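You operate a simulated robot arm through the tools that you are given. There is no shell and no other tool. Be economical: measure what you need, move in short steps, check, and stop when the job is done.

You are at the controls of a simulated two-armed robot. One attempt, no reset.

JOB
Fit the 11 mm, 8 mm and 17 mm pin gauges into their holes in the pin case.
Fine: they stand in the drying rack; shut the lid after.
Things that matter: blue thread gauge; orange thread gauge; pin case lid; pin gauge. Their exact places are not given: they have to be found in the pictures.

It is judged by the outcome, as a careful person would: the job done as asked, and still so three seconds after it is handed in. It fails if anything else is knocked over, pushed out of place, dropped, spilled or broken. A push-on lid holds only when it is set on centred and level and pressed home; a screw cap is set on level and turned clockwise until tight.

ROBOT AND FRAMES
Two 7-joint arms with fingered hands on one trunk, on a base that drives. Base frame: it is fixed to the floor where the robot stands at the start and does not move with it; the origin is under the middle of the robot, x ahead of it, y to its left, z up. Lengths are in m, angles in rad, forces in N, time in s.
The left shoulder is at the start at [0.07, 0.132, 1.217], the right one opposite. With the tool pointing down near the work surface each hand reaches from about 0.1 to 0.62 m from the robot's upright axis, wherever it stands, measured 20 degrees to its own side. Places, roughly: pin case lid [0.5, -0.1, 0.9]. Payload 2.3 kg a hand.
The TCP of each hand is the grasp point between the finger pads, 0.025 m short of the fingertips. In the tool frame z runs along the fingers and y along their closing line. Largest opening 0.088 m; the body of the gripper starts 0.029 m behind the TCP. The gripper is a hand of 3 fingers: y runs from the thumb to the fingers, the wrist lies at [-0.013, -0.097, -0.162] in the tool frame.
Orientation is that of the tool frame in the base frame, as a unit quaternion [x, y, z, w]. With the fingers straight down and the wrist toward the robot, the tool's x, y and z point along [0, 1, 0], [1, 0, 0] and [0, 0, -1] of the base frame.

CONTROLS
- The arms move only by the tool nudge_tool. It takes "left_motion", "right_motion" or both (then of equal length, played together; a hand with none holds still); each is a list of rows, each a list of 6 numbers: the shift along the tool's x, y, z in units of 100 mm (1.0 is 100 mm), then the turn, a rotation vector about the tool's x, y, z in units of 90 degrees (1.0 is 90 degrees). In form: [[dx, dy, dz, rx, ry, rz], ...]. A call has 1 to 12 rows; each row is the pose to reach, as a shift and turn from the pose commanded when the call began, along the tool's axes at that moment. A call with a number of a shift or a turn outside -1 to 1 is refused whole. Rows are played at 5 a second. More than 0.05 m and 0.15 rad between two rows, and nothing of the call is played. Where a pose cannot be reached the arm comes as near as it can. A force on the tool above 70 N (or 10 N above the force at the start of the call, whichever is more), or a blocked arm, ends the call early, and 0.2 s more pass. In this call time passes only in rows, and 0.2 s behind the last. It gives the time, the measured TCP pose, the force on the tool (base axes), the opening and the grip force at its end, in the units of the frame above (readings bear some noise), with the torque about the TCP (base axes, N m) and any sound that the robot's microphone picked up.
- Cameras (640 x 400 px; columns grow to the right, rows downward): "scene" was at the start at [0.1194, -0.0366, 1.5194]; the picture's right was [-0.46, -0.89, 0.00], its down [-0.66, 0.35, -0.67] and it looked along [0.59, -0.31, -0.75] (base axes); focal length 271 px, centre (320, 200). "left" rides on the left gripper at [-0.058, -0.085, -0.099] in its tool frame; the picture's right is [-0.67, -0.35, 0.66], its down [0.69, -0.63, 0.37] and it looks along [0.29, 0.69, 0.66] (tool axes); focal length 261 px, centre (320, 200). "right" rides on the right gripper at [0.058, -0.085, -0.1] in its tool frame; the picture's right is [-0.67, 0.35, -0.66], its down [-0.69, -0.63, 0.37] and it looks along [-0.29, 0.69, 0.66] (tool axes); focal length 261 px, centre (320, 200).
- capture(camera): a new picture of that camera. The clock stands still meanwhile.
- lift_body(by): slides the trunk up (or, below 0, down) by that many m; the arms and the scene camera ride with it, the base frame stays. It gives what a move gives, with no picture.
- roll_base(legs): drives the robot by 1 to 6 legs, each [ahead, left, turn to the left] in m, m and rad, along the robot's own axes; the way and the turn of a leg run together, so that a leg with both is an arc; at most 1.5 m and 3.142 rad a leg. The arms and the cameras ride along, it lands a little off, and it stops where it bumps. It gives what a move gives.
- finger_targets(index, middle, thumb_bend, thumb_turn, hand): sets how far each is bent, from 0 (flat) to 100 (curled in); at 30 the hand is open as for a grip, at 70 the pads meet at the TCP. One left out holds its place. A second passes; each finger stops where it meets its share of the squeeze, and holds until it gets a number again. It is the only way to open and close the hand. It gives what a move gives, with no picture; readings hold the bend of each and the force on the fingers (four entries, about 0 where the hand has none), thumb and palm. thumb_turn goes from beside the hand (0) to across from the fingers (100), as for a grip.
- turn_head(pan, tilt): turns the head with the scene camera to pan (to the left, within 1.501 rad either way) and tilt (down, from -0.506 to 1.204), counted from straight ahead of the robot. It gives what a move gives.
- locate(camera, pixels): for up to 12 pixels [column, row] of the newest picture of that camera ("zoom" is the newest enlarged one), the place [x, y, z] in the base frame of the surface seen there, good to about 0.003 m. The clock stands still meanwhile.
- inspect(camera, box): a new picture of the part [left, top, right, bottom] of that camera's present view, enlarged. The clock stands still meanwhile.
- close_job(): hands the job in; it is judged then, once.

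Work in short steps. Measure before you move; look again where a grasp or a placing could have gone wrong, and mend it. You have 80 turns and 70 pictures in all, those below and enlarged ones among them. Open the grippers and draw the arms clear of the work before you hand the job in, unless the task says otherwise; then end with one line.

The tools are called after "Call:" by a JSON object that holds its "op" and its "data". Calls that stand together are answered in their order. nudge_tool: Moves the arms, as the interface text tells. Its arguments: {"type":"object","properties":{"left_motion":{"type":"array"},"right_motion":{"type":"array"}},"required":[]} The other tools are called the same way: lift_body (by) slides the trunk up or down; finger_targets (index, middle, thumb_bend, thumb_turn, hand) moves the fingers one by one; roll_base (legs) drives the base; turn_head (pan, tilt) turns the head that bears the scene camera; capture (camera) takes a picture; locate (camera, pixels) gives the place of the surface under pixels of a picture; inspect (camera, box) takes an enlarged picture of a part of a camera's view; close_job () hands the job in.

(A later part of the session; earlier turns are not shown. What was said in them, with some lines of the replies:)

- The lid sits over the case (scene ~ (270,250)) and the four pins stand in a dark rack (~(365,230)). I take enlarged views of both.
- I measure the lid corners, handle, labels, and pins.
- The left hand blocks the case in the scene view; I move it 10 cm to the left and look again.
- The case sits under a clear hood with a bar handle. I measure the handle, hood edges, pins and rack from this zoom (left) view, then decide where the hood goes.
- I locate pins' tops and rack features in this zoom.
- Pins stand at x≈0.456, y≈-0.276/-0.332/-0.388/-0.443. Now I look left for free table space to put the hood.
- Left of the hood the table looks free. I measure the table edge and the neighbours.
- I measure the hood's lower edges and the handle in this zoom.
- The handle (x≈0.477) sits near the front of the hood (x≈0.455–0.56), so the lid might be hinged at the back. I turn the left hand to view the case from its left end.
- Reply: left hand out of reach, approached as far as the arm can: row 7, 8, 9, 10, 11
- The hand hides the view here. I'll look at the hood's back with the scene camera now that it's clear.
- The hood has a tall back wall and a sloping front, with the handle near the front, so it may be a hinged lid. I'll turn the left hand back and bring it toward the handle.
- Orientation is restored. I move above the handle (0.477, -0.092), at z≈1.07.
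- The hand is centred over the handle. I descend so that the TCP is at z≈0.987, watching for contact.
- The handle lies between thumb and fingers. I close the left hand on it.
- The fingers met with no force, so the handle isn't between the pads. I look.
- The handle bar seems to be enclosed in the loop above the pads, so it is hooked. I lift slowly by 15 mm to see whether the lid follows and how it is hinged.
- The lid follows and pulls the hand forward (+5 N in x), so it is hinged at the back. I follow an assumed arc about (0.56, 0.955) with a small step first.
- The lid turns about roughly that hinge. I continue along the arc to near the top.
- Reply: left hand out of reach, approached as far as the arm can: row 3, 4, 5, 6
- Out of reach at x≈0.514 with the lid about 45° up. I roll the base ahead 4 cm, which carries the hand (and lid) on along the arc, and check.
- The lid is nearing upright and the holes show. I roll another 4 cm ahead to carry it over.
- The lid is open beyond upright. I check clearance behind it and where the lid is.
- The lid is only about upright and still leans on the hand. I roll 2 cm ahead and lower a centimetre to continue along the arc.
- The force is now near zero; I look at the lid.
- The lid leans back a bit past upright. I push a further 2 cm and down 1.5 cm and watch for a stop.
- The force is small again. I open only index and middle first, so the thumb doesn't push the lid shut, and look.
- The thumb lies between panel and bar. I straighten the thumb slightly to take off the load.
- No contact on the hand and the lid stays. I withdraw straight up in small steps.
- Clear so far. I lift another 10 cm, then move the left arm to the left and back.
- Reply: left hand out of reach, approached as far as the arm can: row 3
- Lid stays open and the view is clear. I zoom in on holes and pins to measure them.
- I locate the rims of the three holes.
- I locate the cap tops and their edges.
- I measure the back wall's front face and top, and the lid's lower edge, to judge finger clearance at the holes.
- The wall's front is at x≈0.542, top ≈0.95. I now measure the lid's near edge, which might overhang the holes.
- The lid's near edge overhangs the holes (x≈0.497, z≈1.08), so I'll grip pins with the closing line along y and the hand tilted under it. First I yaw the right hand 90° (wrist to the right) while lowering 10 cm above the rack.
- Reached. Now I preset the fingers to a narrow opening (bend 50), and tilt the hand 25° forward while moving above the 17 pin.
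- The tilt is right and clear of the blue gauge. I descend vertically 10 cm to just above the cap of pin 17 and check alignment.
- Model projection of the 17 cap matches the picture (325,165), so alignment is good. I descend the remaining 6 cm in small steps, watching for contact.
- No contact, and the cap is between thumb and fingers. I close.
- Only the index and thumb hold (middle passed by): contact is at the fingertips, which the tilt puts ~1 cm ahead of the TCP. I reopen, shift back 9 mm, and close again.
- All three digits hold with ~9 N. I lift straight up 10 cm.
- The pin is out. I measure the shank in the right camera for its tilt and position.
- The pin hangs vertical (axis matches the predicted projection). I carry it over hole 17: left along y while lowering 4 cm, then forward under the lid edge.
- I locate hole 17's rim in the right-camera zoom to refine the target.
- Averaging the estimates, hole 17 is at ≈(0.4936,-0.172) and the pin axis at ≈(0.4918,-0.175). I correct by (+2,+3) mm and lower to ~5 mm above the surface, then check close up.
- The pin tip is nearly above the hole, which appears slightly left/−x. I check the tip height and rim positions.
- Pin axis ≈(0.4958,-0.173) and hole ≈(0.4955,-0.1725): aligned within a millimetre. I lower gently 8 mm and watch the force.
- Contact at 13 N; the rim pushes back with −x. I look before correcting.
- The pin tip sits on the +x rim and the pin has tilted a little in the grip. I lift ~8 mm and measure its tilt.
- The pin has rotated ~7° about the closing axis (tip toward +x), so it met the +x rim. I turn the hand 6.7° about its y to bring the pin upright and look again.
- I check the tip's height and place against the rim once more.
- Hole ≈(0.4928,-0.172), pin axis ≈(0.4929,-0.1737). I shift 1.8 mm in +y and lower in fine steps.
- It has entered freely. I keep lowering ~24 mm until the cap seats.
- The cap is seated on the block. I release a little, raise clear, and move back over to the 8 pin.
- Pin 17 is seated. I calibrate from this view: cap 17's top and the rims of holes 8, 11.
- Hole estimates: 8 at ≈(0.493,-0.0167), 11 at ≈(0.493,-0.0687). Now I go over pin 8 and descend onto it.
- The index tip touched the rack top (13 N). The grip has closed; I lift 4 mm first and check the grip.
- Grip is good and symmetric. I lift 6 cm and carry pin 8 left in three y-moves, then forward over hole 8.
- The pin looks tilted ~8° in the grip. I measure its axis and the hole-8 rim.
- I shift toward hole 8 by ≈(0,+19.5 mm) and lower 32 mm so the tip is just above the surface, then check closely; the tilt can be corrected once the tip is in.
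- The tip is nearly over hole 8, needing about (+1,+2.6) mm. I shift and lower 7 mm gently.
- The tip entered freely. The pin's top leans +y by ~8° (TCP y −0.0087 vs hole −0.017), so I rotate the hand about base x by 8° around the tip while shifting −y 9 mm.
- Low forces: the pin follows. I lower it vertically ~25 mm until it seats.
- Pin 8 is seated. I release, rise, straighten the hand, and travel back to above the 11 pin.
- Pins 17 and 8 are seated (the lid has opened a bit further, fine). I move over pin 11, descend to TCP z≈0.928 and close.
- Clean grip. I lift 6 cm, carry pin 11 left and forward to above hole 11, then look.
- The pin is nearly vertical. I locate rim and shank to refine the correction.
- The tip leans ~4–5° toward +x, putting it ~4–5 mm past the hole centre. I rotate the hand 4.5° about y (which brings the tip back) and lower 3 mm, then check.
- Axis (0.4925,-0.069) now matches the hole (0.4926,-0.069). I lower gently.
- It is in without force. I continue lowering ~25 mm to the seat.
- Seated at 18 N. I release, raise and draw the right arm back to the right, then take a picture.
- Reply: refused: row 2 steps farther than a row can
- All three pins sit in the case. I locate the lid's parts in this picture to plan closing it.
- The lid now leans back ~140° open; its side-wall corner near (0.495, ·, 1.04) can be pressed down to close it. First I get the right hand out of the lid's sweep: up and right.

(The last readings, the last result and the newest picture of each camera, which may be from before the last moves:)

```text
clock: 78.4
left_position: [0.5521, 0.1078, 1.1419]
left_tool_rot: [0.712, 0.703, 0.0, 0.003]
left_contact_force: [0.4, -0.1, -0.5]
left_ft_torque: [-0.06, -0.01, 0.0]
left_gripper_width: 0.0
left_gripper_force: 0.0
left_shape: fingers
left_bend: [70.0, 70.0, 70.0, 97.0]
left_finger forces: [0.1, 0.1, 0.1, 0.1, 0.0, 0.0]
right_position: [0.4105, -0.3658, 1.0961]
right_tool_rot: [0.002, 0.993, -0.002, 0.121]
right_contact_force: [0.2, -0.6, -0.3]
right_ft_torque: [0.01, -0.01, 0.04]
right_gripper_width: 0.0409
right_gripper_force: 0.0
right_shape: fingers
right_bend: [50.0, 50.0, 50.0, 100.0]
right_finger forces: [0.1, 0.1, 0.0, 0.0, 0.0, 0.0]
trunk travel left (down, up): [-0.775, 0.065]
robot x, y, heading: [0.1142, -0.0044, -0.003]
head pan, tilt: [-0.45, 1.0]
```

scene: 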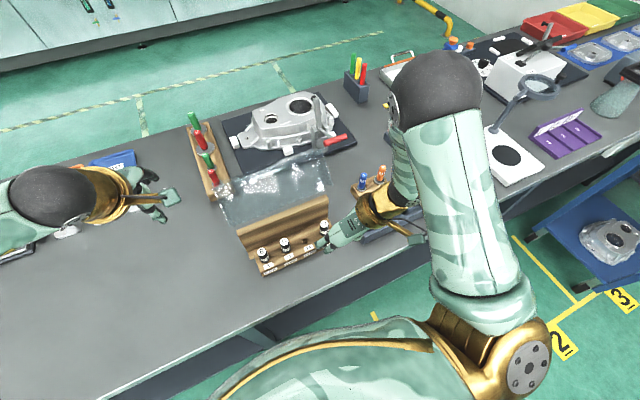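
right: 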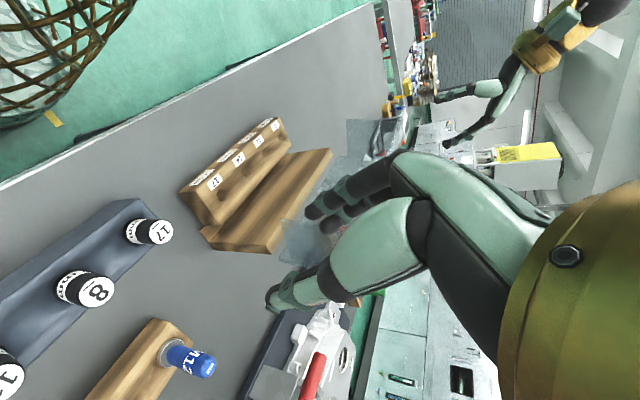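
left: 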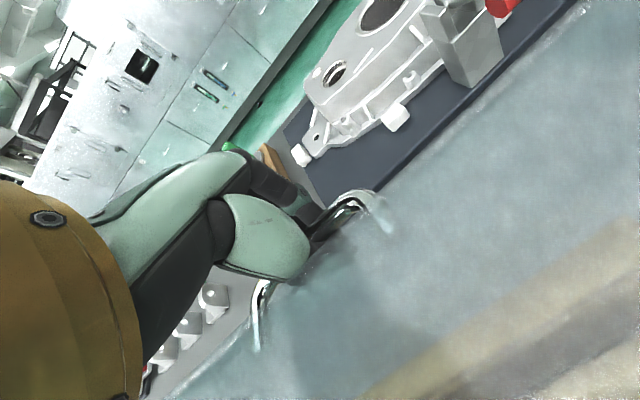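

The left hand is a closed fist. I bring it back and right to above the lid's left side-wall corner, (0.485, 0.015), then lower until contact.

Call:
{"op": "nudge_tool", "data": {"left_motion": [[0, -0.35, 0, 0, 0, 0], [0, -0.67, 0, 0, 0, 0], [-0.3, -0.67, 0, 0, 0, 0], [-0.65, -0.67, 0, 0, 0, 0], [-0.93, -0.67, 0.05, 0, 0, 0]]}}

Call:
{"op": "nudge_tool", "data": {"left_motion": [[0, 0, 0.15, 0, 0, 0], [0, 0, 0.3, 0, 0, 0], [0, 0, 0.4, 0, 0, 0], [0, 0, 0.5, 0, 0, 0], [0, 0, 0.6, 0, 0, 0], [0, -0.03, 0.7, 0, 0, 0]]}}

```text
clock: 79.6
left_position: [0.4849, 0.0124, 1.1365]
left_tool_rot: [0.711, 0.703, 0.001, 0.004]
left_contact_force: [-0.2, 0.0, 0.0]
left_ft_torque: [0.02, -0.01, 0.03]
left_gripper_width: 0.0
left_gripper_force: 0.0
left_shape: fingers
left_bend: [70.0, 70.0, 70.0, 97.0]
left_finger forces: [0.0, 0.1, 0.0, 0.1, 0.0, 0.0]
right_position: [0.4082, -0.3671, 1.097]
right_tool_rot: [0.001, 0.993, -0.001, 0.121]
right_contact_force: [0.2, 0.0, 0.0]
right_ft_torque: [0.0, 0.0, 0.0]
right_gripper_width: 0.0411
right_gripper_force: 0.0
right_shape: fingers
right_bend: [50.0, 50.0, 50.0, 100.0]
right_finger forces: [0.0, 0.0, 0.0, 0.0, 0.0, 0.0]
trunk travel left (down, up): [-0.775, 0.065]
robot x, y, heading: [0.1183, -0.0007, -0.001]
head pan, tilt: [-0.45, 1.0]
```

```text
clock: 81.0
left_position: [0.4808, 0.0132, 1.0669]
left_tool_rot: [0.712, 0.702, 0.0, 0.004]
left_contact_force: [1.3, -0.1, 0.5]
left_ft_torque: [-0.05, 0.02, 0.01]
left_gripper_width: 0.0
left_gripper_force: 0.0
left_shape: fingers
left_bend: [70.0, 70.0, 70.0, 97.0]
left_finger forces: [0.1, 0.0, 0.1, 0.1, 0.0, 0.1]
right_position: [0.4089, -0.3648, 1.0961]
right_tool_rot: [0.001, 0.993, -0.002, 0.121]
right_contact_force: [-0.5, 1.0, -0.3]
right_ft_torque: [-0.01, 0.01, 0.0]
right_gripper_width: 0.041
right_gripper_force: 0.1
right_shape: fingers
right_bend: [50.0, 50.0, 50.0, 100.0]
right_finger forces: [0.0, 0.0, 0.0, 0.0, 0.1, 0.1]
trunk travel left (down, up): [-0.775, 0.065]
robot x, y, heading: [0.115, 0.0034, -0.007]
head pan, tilt: [-0.45, 1.0]
```

No contact yet at tip z≈1.042. I continue down slowly, slightly forward and with y≈0.02.

Call:
{"op": "nudge_tool", "data": {"left_motion": [[0.03, 0.06, 0.05, 0, 0, 0], [0.06, 0.1, 0.1, 0, 0, 0], [0.06, 0.1, 0.15, 0, 0, 0], [0.06, 0.1, 0.2, 0, 0, 0], [0.06, 0.1, 0.25, 0, 0, 0], [0.06, 0.1, 0.3, 0, 0, 0]]}}

Call:
{"op": "inspect", "data": {"camera": "scene", "box": [195, 130, 345, 285]}}

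```text
clock: 82.4
left_position: [0.4913, 0.0208, 1.0371]
left_tool_rot: [0.711, 0.703, 0.0, 0.004]
left_contact_force: [-0.5, -0.1, -0.8]
left_ft_torque: [-0.01, 0.0, -0.02]
left_gripper_width: 0.0003
left_gripper_force: 0.0
left_shape: fingers
left_bend: [70.0, 70.0, 70.0, 97.0]
left_finger forces: [0.0, 0.0, 0.0, 0.0, 0.0, 0.0]
right_position: [0.4098, -0.3643, 1.0968]
right_tool_rot: [0.002, 0.993, -0.002, 0.122]
right_contact_force: [-0.2, 0.3, -0.9]
right_ft_torque: [-0.03, 0.01, -0.01]
right_gripper_width: 0.0411
right_gripper_force: 0.0
right_shape: fingers
right_bend: [50.0, 50.0, 50.0, 100.0]
right_finger forces: [0.0, 0.0, 0.0, 0.0, 0.0, 0.1]
trunk travel left (down, up): [-0.775, 0.065]
robot x, y, heading: [0.116, -0.0043, -0.005]
head pan, tilt: [-0.45, 1.0]
```

```text
2.58 times, centred on (270, 208) of scene
```

zoom: 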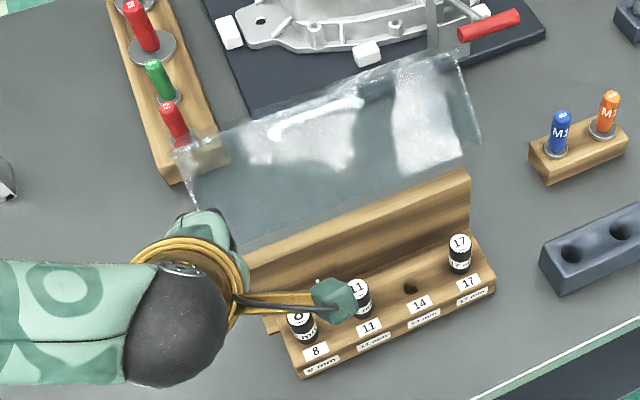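

The fist isn't over any lid edge there. Better: go over the lid's free edge (≈x 0.572, z 1.09) and push its front wall back toward me. I rise, move right and forward.

Call:
{"op": "nudge_tool", "data": {"left_motion": [[0, 0, -0.4, 0, 0, 0], [0, 0, -0.8, 0, 0, 0], [0, 0, -1, 0, 0, 0], [-0.35, 0, -1, 0, 0, 0], [-0.71, 0, -1, 0, 0, 0]]}}

Call:
{"op": "nudge_tool", "data": {"left_motion": [[0, 0, -0.3, 0, 0, 0], [0, 0.4, -0.3, 0, 0, 0], [0, 0.8, -0.3, 0, 0, 0], [0, 1, -0.3, 0, 0, 0]]}}

Call:
{"op": "nudge_tool", "data": {"left_motion": [[0, 0.1, 0, 0, 0, 0], [0, 0.2, 0, 0, 0, 0]]}}

```text
clock: 83.6
left_position: [0.4911, -0.0537, 1.1387]
left_tool_rot: [0.712, 0.702, 0.0, 0.003]
left_contact_force: [0.3, 0.2, -0.5]
left_ft_torque: [0.01, -0.02, 0.05]
left_gripper_width: 0.0004
left_gripper_force: 0.1
left_shape: fingers
left_bend: [70.0, 70.0, 70.0, 97.0]
left_finger forces: [0.1, 0.0, 0.1, 0.0, 0.1, 0.0]
right_position: [0.4093, -0.3666, 1.0952]
right_tool_rot: [0.001, 0.993, -0.001, 0.12]
right_contact_force: [0.5, -0.2, 0.4]
right_ft_torque: [0.02, 0.02, -0.05]
right_gripper_width: 0.041
right_gripper_force: 0.1
right_shape: fingers
right_bend: [50.0, 50.0, 50.0, 100.0]
right_finger forces: [0.0, 0.0, 0.0, 0.0, 0.1, 0.0]
trunk travel left (down, up): [-0.775, 0.065]
robot x, y, heading: [0.1178, 0.0029, -0.005]
head pan, tilt: [-0.45, 1.0]
```

```text
clock: 84.6
left_position: [0.591, -0.0521, 1.1694]
left_tool_rot: [0.712, 0.702, 0.001, 0.002]
left_contact_force: [-1.1, 0.1, 0.5]
left_ft_torque: [0.01, 0.03, -0.02]
left_gripper_width: 0.0001
left_gripper_force: 0.0
left_shape: fingers
left_bend: [70.0, 70.0, 70.0, 97.0]
left_finger forces: [0.1, 0.0, 0.0, 0.0, 0.0, 0.1]
right_position: [0.4091, -0.3652, 1.0956]
right_tool_rot: [0.002, 0.993, -0.002, 0.121]
right_contact_force: [-0.9, 0.3, -0.5]
right_ft_torque: [0.03, -0.01, 0.01]
right_gripper_width: 0.0409
right_gripper_force: 0.0
right_shape: fingers
right_bend: [50.0, 50.0, 50.0, 100.0]
right_finger forces: [0.0, 0.0, 0.0, 0.0, 0.0, 0.0]
trunk travel left (down, up): [-0.775, 0.065]
robot x, y, heading: [0.1166, 0.0001, -0.004]
head pan, tilt: [-0.45, 1.0]
```

```text
clock: 85.2
left_position: [0.6113, -0.0518, 1.1686]
left_tool_rot: [0.712, 0.702, 0.0, 0.004]
left_contact_force: [0.4, 0.4, 1.3]
left_ft_torque: [0.0, 0.01, 0.01]
left_gripper_width: 0.0002
left_gripper_force: 0.1
left_shape: fingers
left_bend: [70.0, 70.0, 70.0, 97.0]
left_finger forces: [0.0, 0.0, 0.0, 0.1, 0.1, 0.0]
right_position: [0.4108, -0.3668, 1.097]
right_tool_rot: [0.002, 0.993, -0.002, 0.121]
right_contact_force: [-0.1, 0.6, -0.7]
right_ft_torque: [0.01, 0.0, -0.04]
right_gripper_width: 0.0412
right_gripper_force: 0.1
right_shape: fingers
right_bend: [50.0, 50.0, 50.0, 100.0]
right_finger forces: [0.0, 0.1, 0.0, 0.1, 0.0, 0.1]
trunk travel left (down, up): [-0.775, 0.065]
robot x, y, heading: [0.1167, 0.0003, -0.003]
head pan, tilt: [-0.45, 1.0]
5 turns are left
```

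Only 5 turns remain, so I combine: lower beyond the lid's front wall, push it back over toward me and down along its arc, then look.

Call:
{"op": "nudge_tool", "data": {"left_motion": [[0, 0, 0.3, 0, 0, 0], [0, 0, 0.6, 0, 0, 0], [0, 0, 0.84, 0, 0, 0]]}}

Call:
{"op": "nudge_tool", "data": {"left_motion": [[0, -0.12, 0, 0, 0, 0], [0, -0.25, 0, 0, 0, 0], [0, -0.4, -0.02, 0, 0, 0], [0, -0.55, -0.02, 0, 0, 0], [0, -0.7, 0, 0, 0, 0], [0, -0.83, 0.05, 0, 0, 0], [0, -0.96, 0.1, 0, 0, 0]]}}

Call:
{"op": "nudge_tool", "data": {"left_motion": [[0, -0.1, 0.07, 0, 0, 0], [0, -0.2, 0.15, 0, 0, 0], [0, -0.3, 0.22, 0, 0, 0], [0, -0.42, 0.3, 0, 0, 0], [0, -0.55, 0.38, 0, 0, 0]]}}

Call:
{"op": "capture", "data": {"camera": "scene"}}

```text
clock: 86.0
left_position: [0.6118, -0.0517, 1.0858]
left_tool_rot: [0.711, 0.703, 0.001, 0.006]
left_contact_force: [5.0, 0.1, 9.0]
left_ft_torque: [-0.11, -0.08, 0.04]
left_gripper_width: 0.0001
left_gripper_force: 6.2
left_shape: fingers
left_bend: [68.0, 70.0, 74.0, 98.0]
left_finger forces: [0.0, 0.0, 0.0, 0.0, 12.4, 0.0]
right_position: [0.408, -0.3647, 1.0964]
right_tool_rot: [0.001, 0.993, -0.001, 0.121]
right_contact_force: [0.8, -0.3, 0.1]
right_ft_torque: [-0.03, 0.02, 0.03]
right_gripper_width: 0.041
right_gripper_force: 0.0
right_shape: fingers
right_bend: [50.0, 50.0, 50.0, 100.0]
right_finger forces: [0.0, 0.0, 0.1, 0.0, 0.0, 0.0]
trunk travel left (down, up): [-0.775, 0.065]
robot x, y, heading: [0.1168, -0.0013, -0.003]
head pan, tilt: [-0.45, 1.0]
```

```text
clock: 87.6
left_position: [0.5119, -0.0511, 1.0742]
left_tool_rot: [0.712, 0.702, 0.001, 0.004]
left_contact_force: [-4.5, -1.5, 8.3]
left_ft_torque: [0.02, 0.08, -0.02]
left_gripper_width: 0.0
left_gripper_force: 4.6
left_shape: fingers
left_bend: [71.0, 71.0, 68.0, 97.0]
left_finger forces: [5.7, 3.8, 0.1, 0.0, 0.0, 0.0]
right_position: [0.4063, -0.3638, 1.0963]
right_tool_rot: [0.002, 0.993, -0.002, 0.122]
right_contact_force: [-0.4, -0.3, -0.7]
right_ft_torque: [-0.03, 0.0, -0.01]
right_gripper_width: 0.041
right_gripper_force: 0.0
right_shape: fingers
right_bend: [50.0, 50.0, 50.0, 100.0]
right_finger forces: [0.0, 0.1, 0.0, 0.0, 0.0, 0.0]
trunk travel left (down, up): [-0.775, 0.065]
robot x, y, heading: [0.1147, 0.0015, -0.002]
head pan, tilt: [-0.45, 1.0]
```

```text
clock: 88.8
left_position: [0.4586, -0.0516, 1.0366]
left_tool_rot: [0.711, 0.703, 0.001, 0.004]
left_contact_force: [0.3, -0.3, -1.2]
left_ft_torque: [0.02, -0.05, 0.0]
left_gripper_width: 0.0
left_gripper_force: 0.1
left_shape: fingers
left_bend: [70.0, 70.0, 70.0, 97.0]
left_finger forces: [0.0, 0.0, 0.1, 0.1, 0.0, 0.0]
right_position: [0.4074, -0.3665, 1.0972]
right_tool_rot: [0.002, 0.993, -0.002, 0.121]
right_contact_force: [-0.2, 0.2, 0.5]
right_ft_torque: [-0.02, -0.03, -0.01]
right_gripper_width: 0.041
right_gripper_force: 0.1
right_shape: fingers
right_bend: [50.0, 50.0, 50.0, 100.0]
right_finger forces: [0.0, 0.0, 0.0, 0.0, 0.0, 0.1]
trunk travel left (down, up): [-0.775, 0.065]
robot x, y, heading: [0.1172, 0.0012, -0.006]
head pan, tilt: [-0.45, 1.0]
```

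```text
1 pictures are left
4 turns are left
```

scene: 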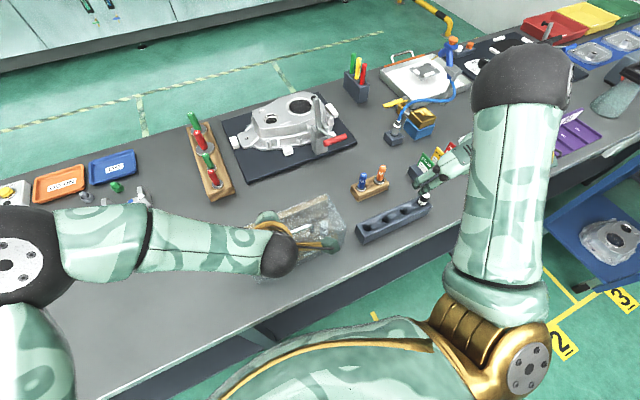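

The lid appears to have come down. I check its corner heights, press gently on the handle to make sure it is home, then raise the fist, move it left, and take the last picture.

Call:
{"op": "locate", "data": {"camera": "scene", "pixels": [[326, 197], [335, 212], [300, 230], [308, 226], [344, 237], [330, 245]]}}

Call:
{"op": "nudge_tool", "data": {"left_motion": [[0, 0, -0.15, 0, 0, 0], [-0.2, 0.1, -0.15, 0, 0, 0], [-0.38, 0.18, -0.15, 0, 0, 0], [-0.38, 0.18, 0, 0, 0, 0], [-0.38, 0.18, 0.12, 0, 0, 0], [-0.38, 0.18, 0.2, 0, 0, 0], [-0.38, 0.18, 0.25, 0, 0, 0], [-0.38, 0.18, 0.25, 0, 0, 0]]}}

Call:
{"op": "nudge_tool", "data": {"left_motion": [[0, 0, -0.35, 0, 0, 0], [0, 0, -0.7, 0, 0, 0], [0, 0, -1, 0, 0, 0], [0.4, 0, -1, 0, 0, 0], [0.8, 0, -1, 0, 0, 0], [1, 0, -1, 0, 0, 0]]}}

Call:
{"op": "nudge_tool", "data": {"left_motion": [[0.4, -0.1, 0, 0, 0, 0], [0.8, -0.2, 0, 0, 0, 0], [1, -0.5, 0, 0, 0, 0]]}}

Call:
{"op": "inspect", "data": {"camera": "scene", "box": [220, 165, 440, 305]}}

```text
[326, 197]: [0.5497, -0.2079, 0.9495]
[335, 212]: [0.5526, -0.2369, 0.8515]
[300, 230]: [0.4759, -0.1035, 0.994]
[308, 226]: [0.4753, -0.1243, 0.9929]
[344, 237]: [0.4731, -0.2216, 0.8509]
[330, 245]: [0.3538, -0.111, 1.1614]
```

```text
clock: 90.6
left_position: [0.4791, -0.0889, 1.0132]
left_tool_rot: [0.711, 0.704, 0.003, 0.008]
left_contact_force: [16.7, -3.7, 45.0]
left_ft_torque: [0.06, -0.4, -0.13]
left_gripper_width: 0.0
left_gripper_force: 23.5
left_shape: fingers
left_bend: [69.0, 75.0, 70.0, 97.0]
left_finger forces: [12.6, 27.9, 0.0, 0.1, 6.1, 0.0]
right_position: [0.4079, -0.3647, 1.0972]
right_tool_rot: [0.001, 0.993, -0.003, 0.121]
right_contact_force: [1.2, -0.2, -0.3]
right_ft_torque: [-0.04, -0.01, 0.01]
right_gripper_width: 0.041
right_gripper_force: 0.1
right_shape: fingers
right_bend: [50.0, 50.0, 50.0, 100.0]
right_finger forces: [0.0, 0.1, 0.0, 0.0, 0.0, 0.0]
trunk travel left (down, up): [-0.775, 0.065]
robot x, y, heading: [0.1189, -0.0009, -0.001]
head pan, tilt: [-0.45, 1.0]
```

```text
clock: 92.0
left_position: [0.4793, 0.0118, 1.1107]
left_tool_rot: [0.712, 0.702, 0.0, 0.003]
left_contact_force: [-0.3, 0.4, 0.3]
left_ft_torque: [0.0, 0.0, 0.02]
left_gripper_width: 0.0
left_gripper_force: 0.0
left_shape: fingers
left_bend: [70.0, 70.0, 70.0, 97.0]
left_finger forces: [0.1, 0.0, 0.0, 0.0, 0.0, 0.0]
right_position: [0.4082, -0.3659, 1.0967]
right_tool_rot: [0.002, 0.993, -0.002, 0.121]
right_contact_force: [-0.3, 0.1, 0.9]
right_ft_torque: [-0.02, -0.01, 0.0]
right_gripper_width: 0.0411
right_gripper_force: 0.0
right_shape: fingers
right_bend: [50.0, 50.0, 50.0, 100.0]
right_finger forces: [0.0, 0.0, 0.0, 0.0, 0.1, 0.0]
trunk travel left (down, up): [-0.775, 0.065]
robot x, y, heading: [0.1179, 0.0012, -0.002]
head pan, tilt: [-0.45, 1.0]
```

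```text
clock: 92.8
left_position: [0.442, 0.1072, 1.1156]
left_tool_rot: [0.712, 0.702, -0.001, 0.003]
left_contact_force: [-0.1, 0.3, -0.1]
left_ft_torque: [0.0, 0.01, 0.01]
left_gripper_width: 0.0001
left_gripper_force: 0.0
left_shape: fingers
left_bend: [70.0, 70.0, 70.0, 97.0]
left_finger forces: [0.0, 0.0, 0.1, 0.0, 0.0, 0.0]
left hand out of reach, approached as far as the arm can: row 3
right_position: [0.4087, -0.3642, 1.0967]
right_tool_rot: [0.002, 0.993, -0.001, 0.121]
right_contact_force: [-0.3, 0.2, 0.2]
right_ft_torque: [0.01, 0.0, 0.05]
right_gripper_width: 0.0411
right_gripper_force: 0.0
right_shape: fingers
right_bend: [50.0, 50.0, 50.0, 100.0]
right_finger forces: [0.0, 0.1, 0.0, 0.1, 0.0, 0.0]
trunk travel left (down, up): [-0.775, 0.065]
robot x, y, heading: [0.1164, 0.0014, -0.0]
head pan, tilt: [-0.45, 1.0]
```

```text
2.86 times, centred on (330, 235) of scene
3 turns are left
```

zoom: 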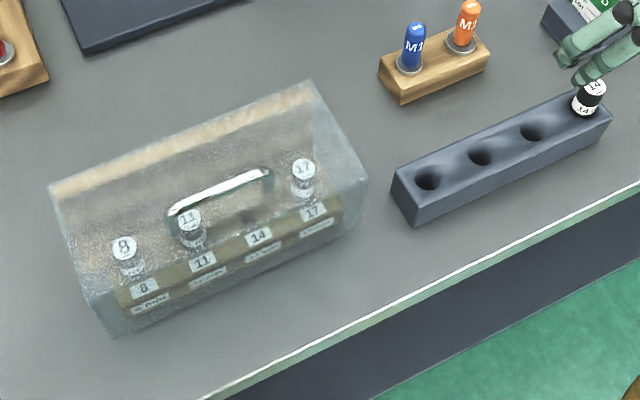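

The lid is shut, with the handle at z≈0.994 as at the start, and pins 8, 11 and 17 stand in their holes under it. Nothing else was disturbed. I open both hands, which are already clear, and lift the right arm a little more.

Call:
{"op": "nudge_tool", "data": {"right_motion": [[-0.1, 0, -0.4, 0, 0, 0], [-0.2, 0, -0.8, 0, 0, 0]]}}

Call:
{"op": "finger_targets", "data": {"hand": "right", "index": 30, "middle": 30, "thumb_bend": 30}}

Call:
{"op": "finger_targets", "data": {"hand": "left", "index": 30, "middle": 30, "thumb_bend": 30}}

```text
clock: 93.4
left_position: [0.441, 0.1082, 1.1164]
left_tool_rot: [0.712, 0.702, 0.0, 0.004]
left_contact_force: [-0.5, 0.3, 0.3]
left_ft_torque: [0.04, -0.01, 0.0]
left_gripper_width: 0.0
left_gripper_force: 0.1
left_shape: fingers
left_bend: [70.0, 70.0, 70.0, 97.0]
left_finger forces: [0.1, 0.1, 0.0, 0.0, 0.0, 0.0]
right_position: [0.4078, -0.3639, 1.1795]
right_tool_rot: [0.001, 0.993, -0.002, 0.12]
right_contact_force: [-0.8, 0.0, -0.4]
right_ft_torque: [0.01, 0.0, -0.01]
right_gripper_width: 0.0411
right_gripper_force: 0.1
right_shape: fingers
right_bend: [50.0, 50.0, 50.0, 100.0]
right_finger forces: [0.1, 0.1, 0.0, 0.0, 0.0, 0.0]
trunk travel left (down, up): [-0.775, 0.065]
robot x, y, heading: [0.116, 0.0, -0.002]
head pan, tilt: [-0.45, 1.0]
```

```text
clock: 94.4
left_position: [0.4421, 0.1061, 1.1149]
left_tool_rot: [0.712, 0.702, 0.0, 0.002]
left_contact_force: [0.0, 0.4, -0.5]
left_ft_torque: [0.03, 0.01, 0.01]
left_gripper_width: 0.0
left_gripper_force: 0.1
left_shape: fingers
left_bend: [70.0, 70.0, 70.0, 97.0]
left_finger forces: [0.0, 0.0, 0.0, 0.0, 0.1, 0.0]
right_position: [0.4086, -0.3642, 1.1787]
right_tool_rot: [0.002, 0.993, -0.001, 0.12]
right_contact_force: [-0.5, 0.7, -0.2]
right_ft_torque: [0.03, 0.02, -0.02]
right_gripper_width: 0.0844
right_gripper_force: 0.1
right_shape: fingers
right_bend: [30.0, 30.0, 30.0, 98.0]
right_finger forces: [0.1, 0.0, 0.0, 0.0, 0.1, 0.0]
trunk travel left (down, up): [-0.775, 0.065]
robot x, y, heading: [0.1186, -0.0046, -0.008]
head pan, tilt: [-0.45, 1.0]
```

```text
clock: 95.4
left_position: [0.443, 0.107, 1.1156]
left_tool_rot: [0.711, 0.703, 0.0, 0.003]
left_contact_force: [-0.4, 0.4, -0.1]
left_ft_torque: [0.0, 0.0, 0.0]
left_gripper_width: 0.0843
left_gripper_force: 0.1
left_shape: fingers
left_bend: [30.0, 30.0, 30.0, 97.0]
left_finger forces: [0.0, 0.1, 0.1, 0.0, 0.1, 0.0]
right_position: [0.4087, -0.3649, 1.1787]
right_tool_rot: [0.002, 0.992, -0.002, 0.122]
right_contact_force: [-0.6, -0.6, -0.4]
right_ft_torque: [0.0, -0.04, -0.02]
right_gripper_width: 0.0843
right_gripper_force: 0.1
right_shape: fingers
right_bend: [30.0, 30.0, 30.0, 98.0]
right_finger forces: [0.0, 0.0, 0.1, 0.0, 0.0, 0.1]
trunk travel left (down, up): [-0.775, 0.065]
robot x, y, heading: [0.1152, 0.0017, -0.003]
head pan, tilt: [-0.45, 1.0]
2 turns are left
```

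Both hands are open and clear, so I hand the job in.

Call:
{"op": "close_job", "data": {}}

```text
The job is handed in.
```

The 8, 11 and 17 mm pin gauges are in their holes in the pin case and the lid is shut; the 14 mm gauge is still in the rack, and the blue and orange thread gauges look undisturbed in the last picture.
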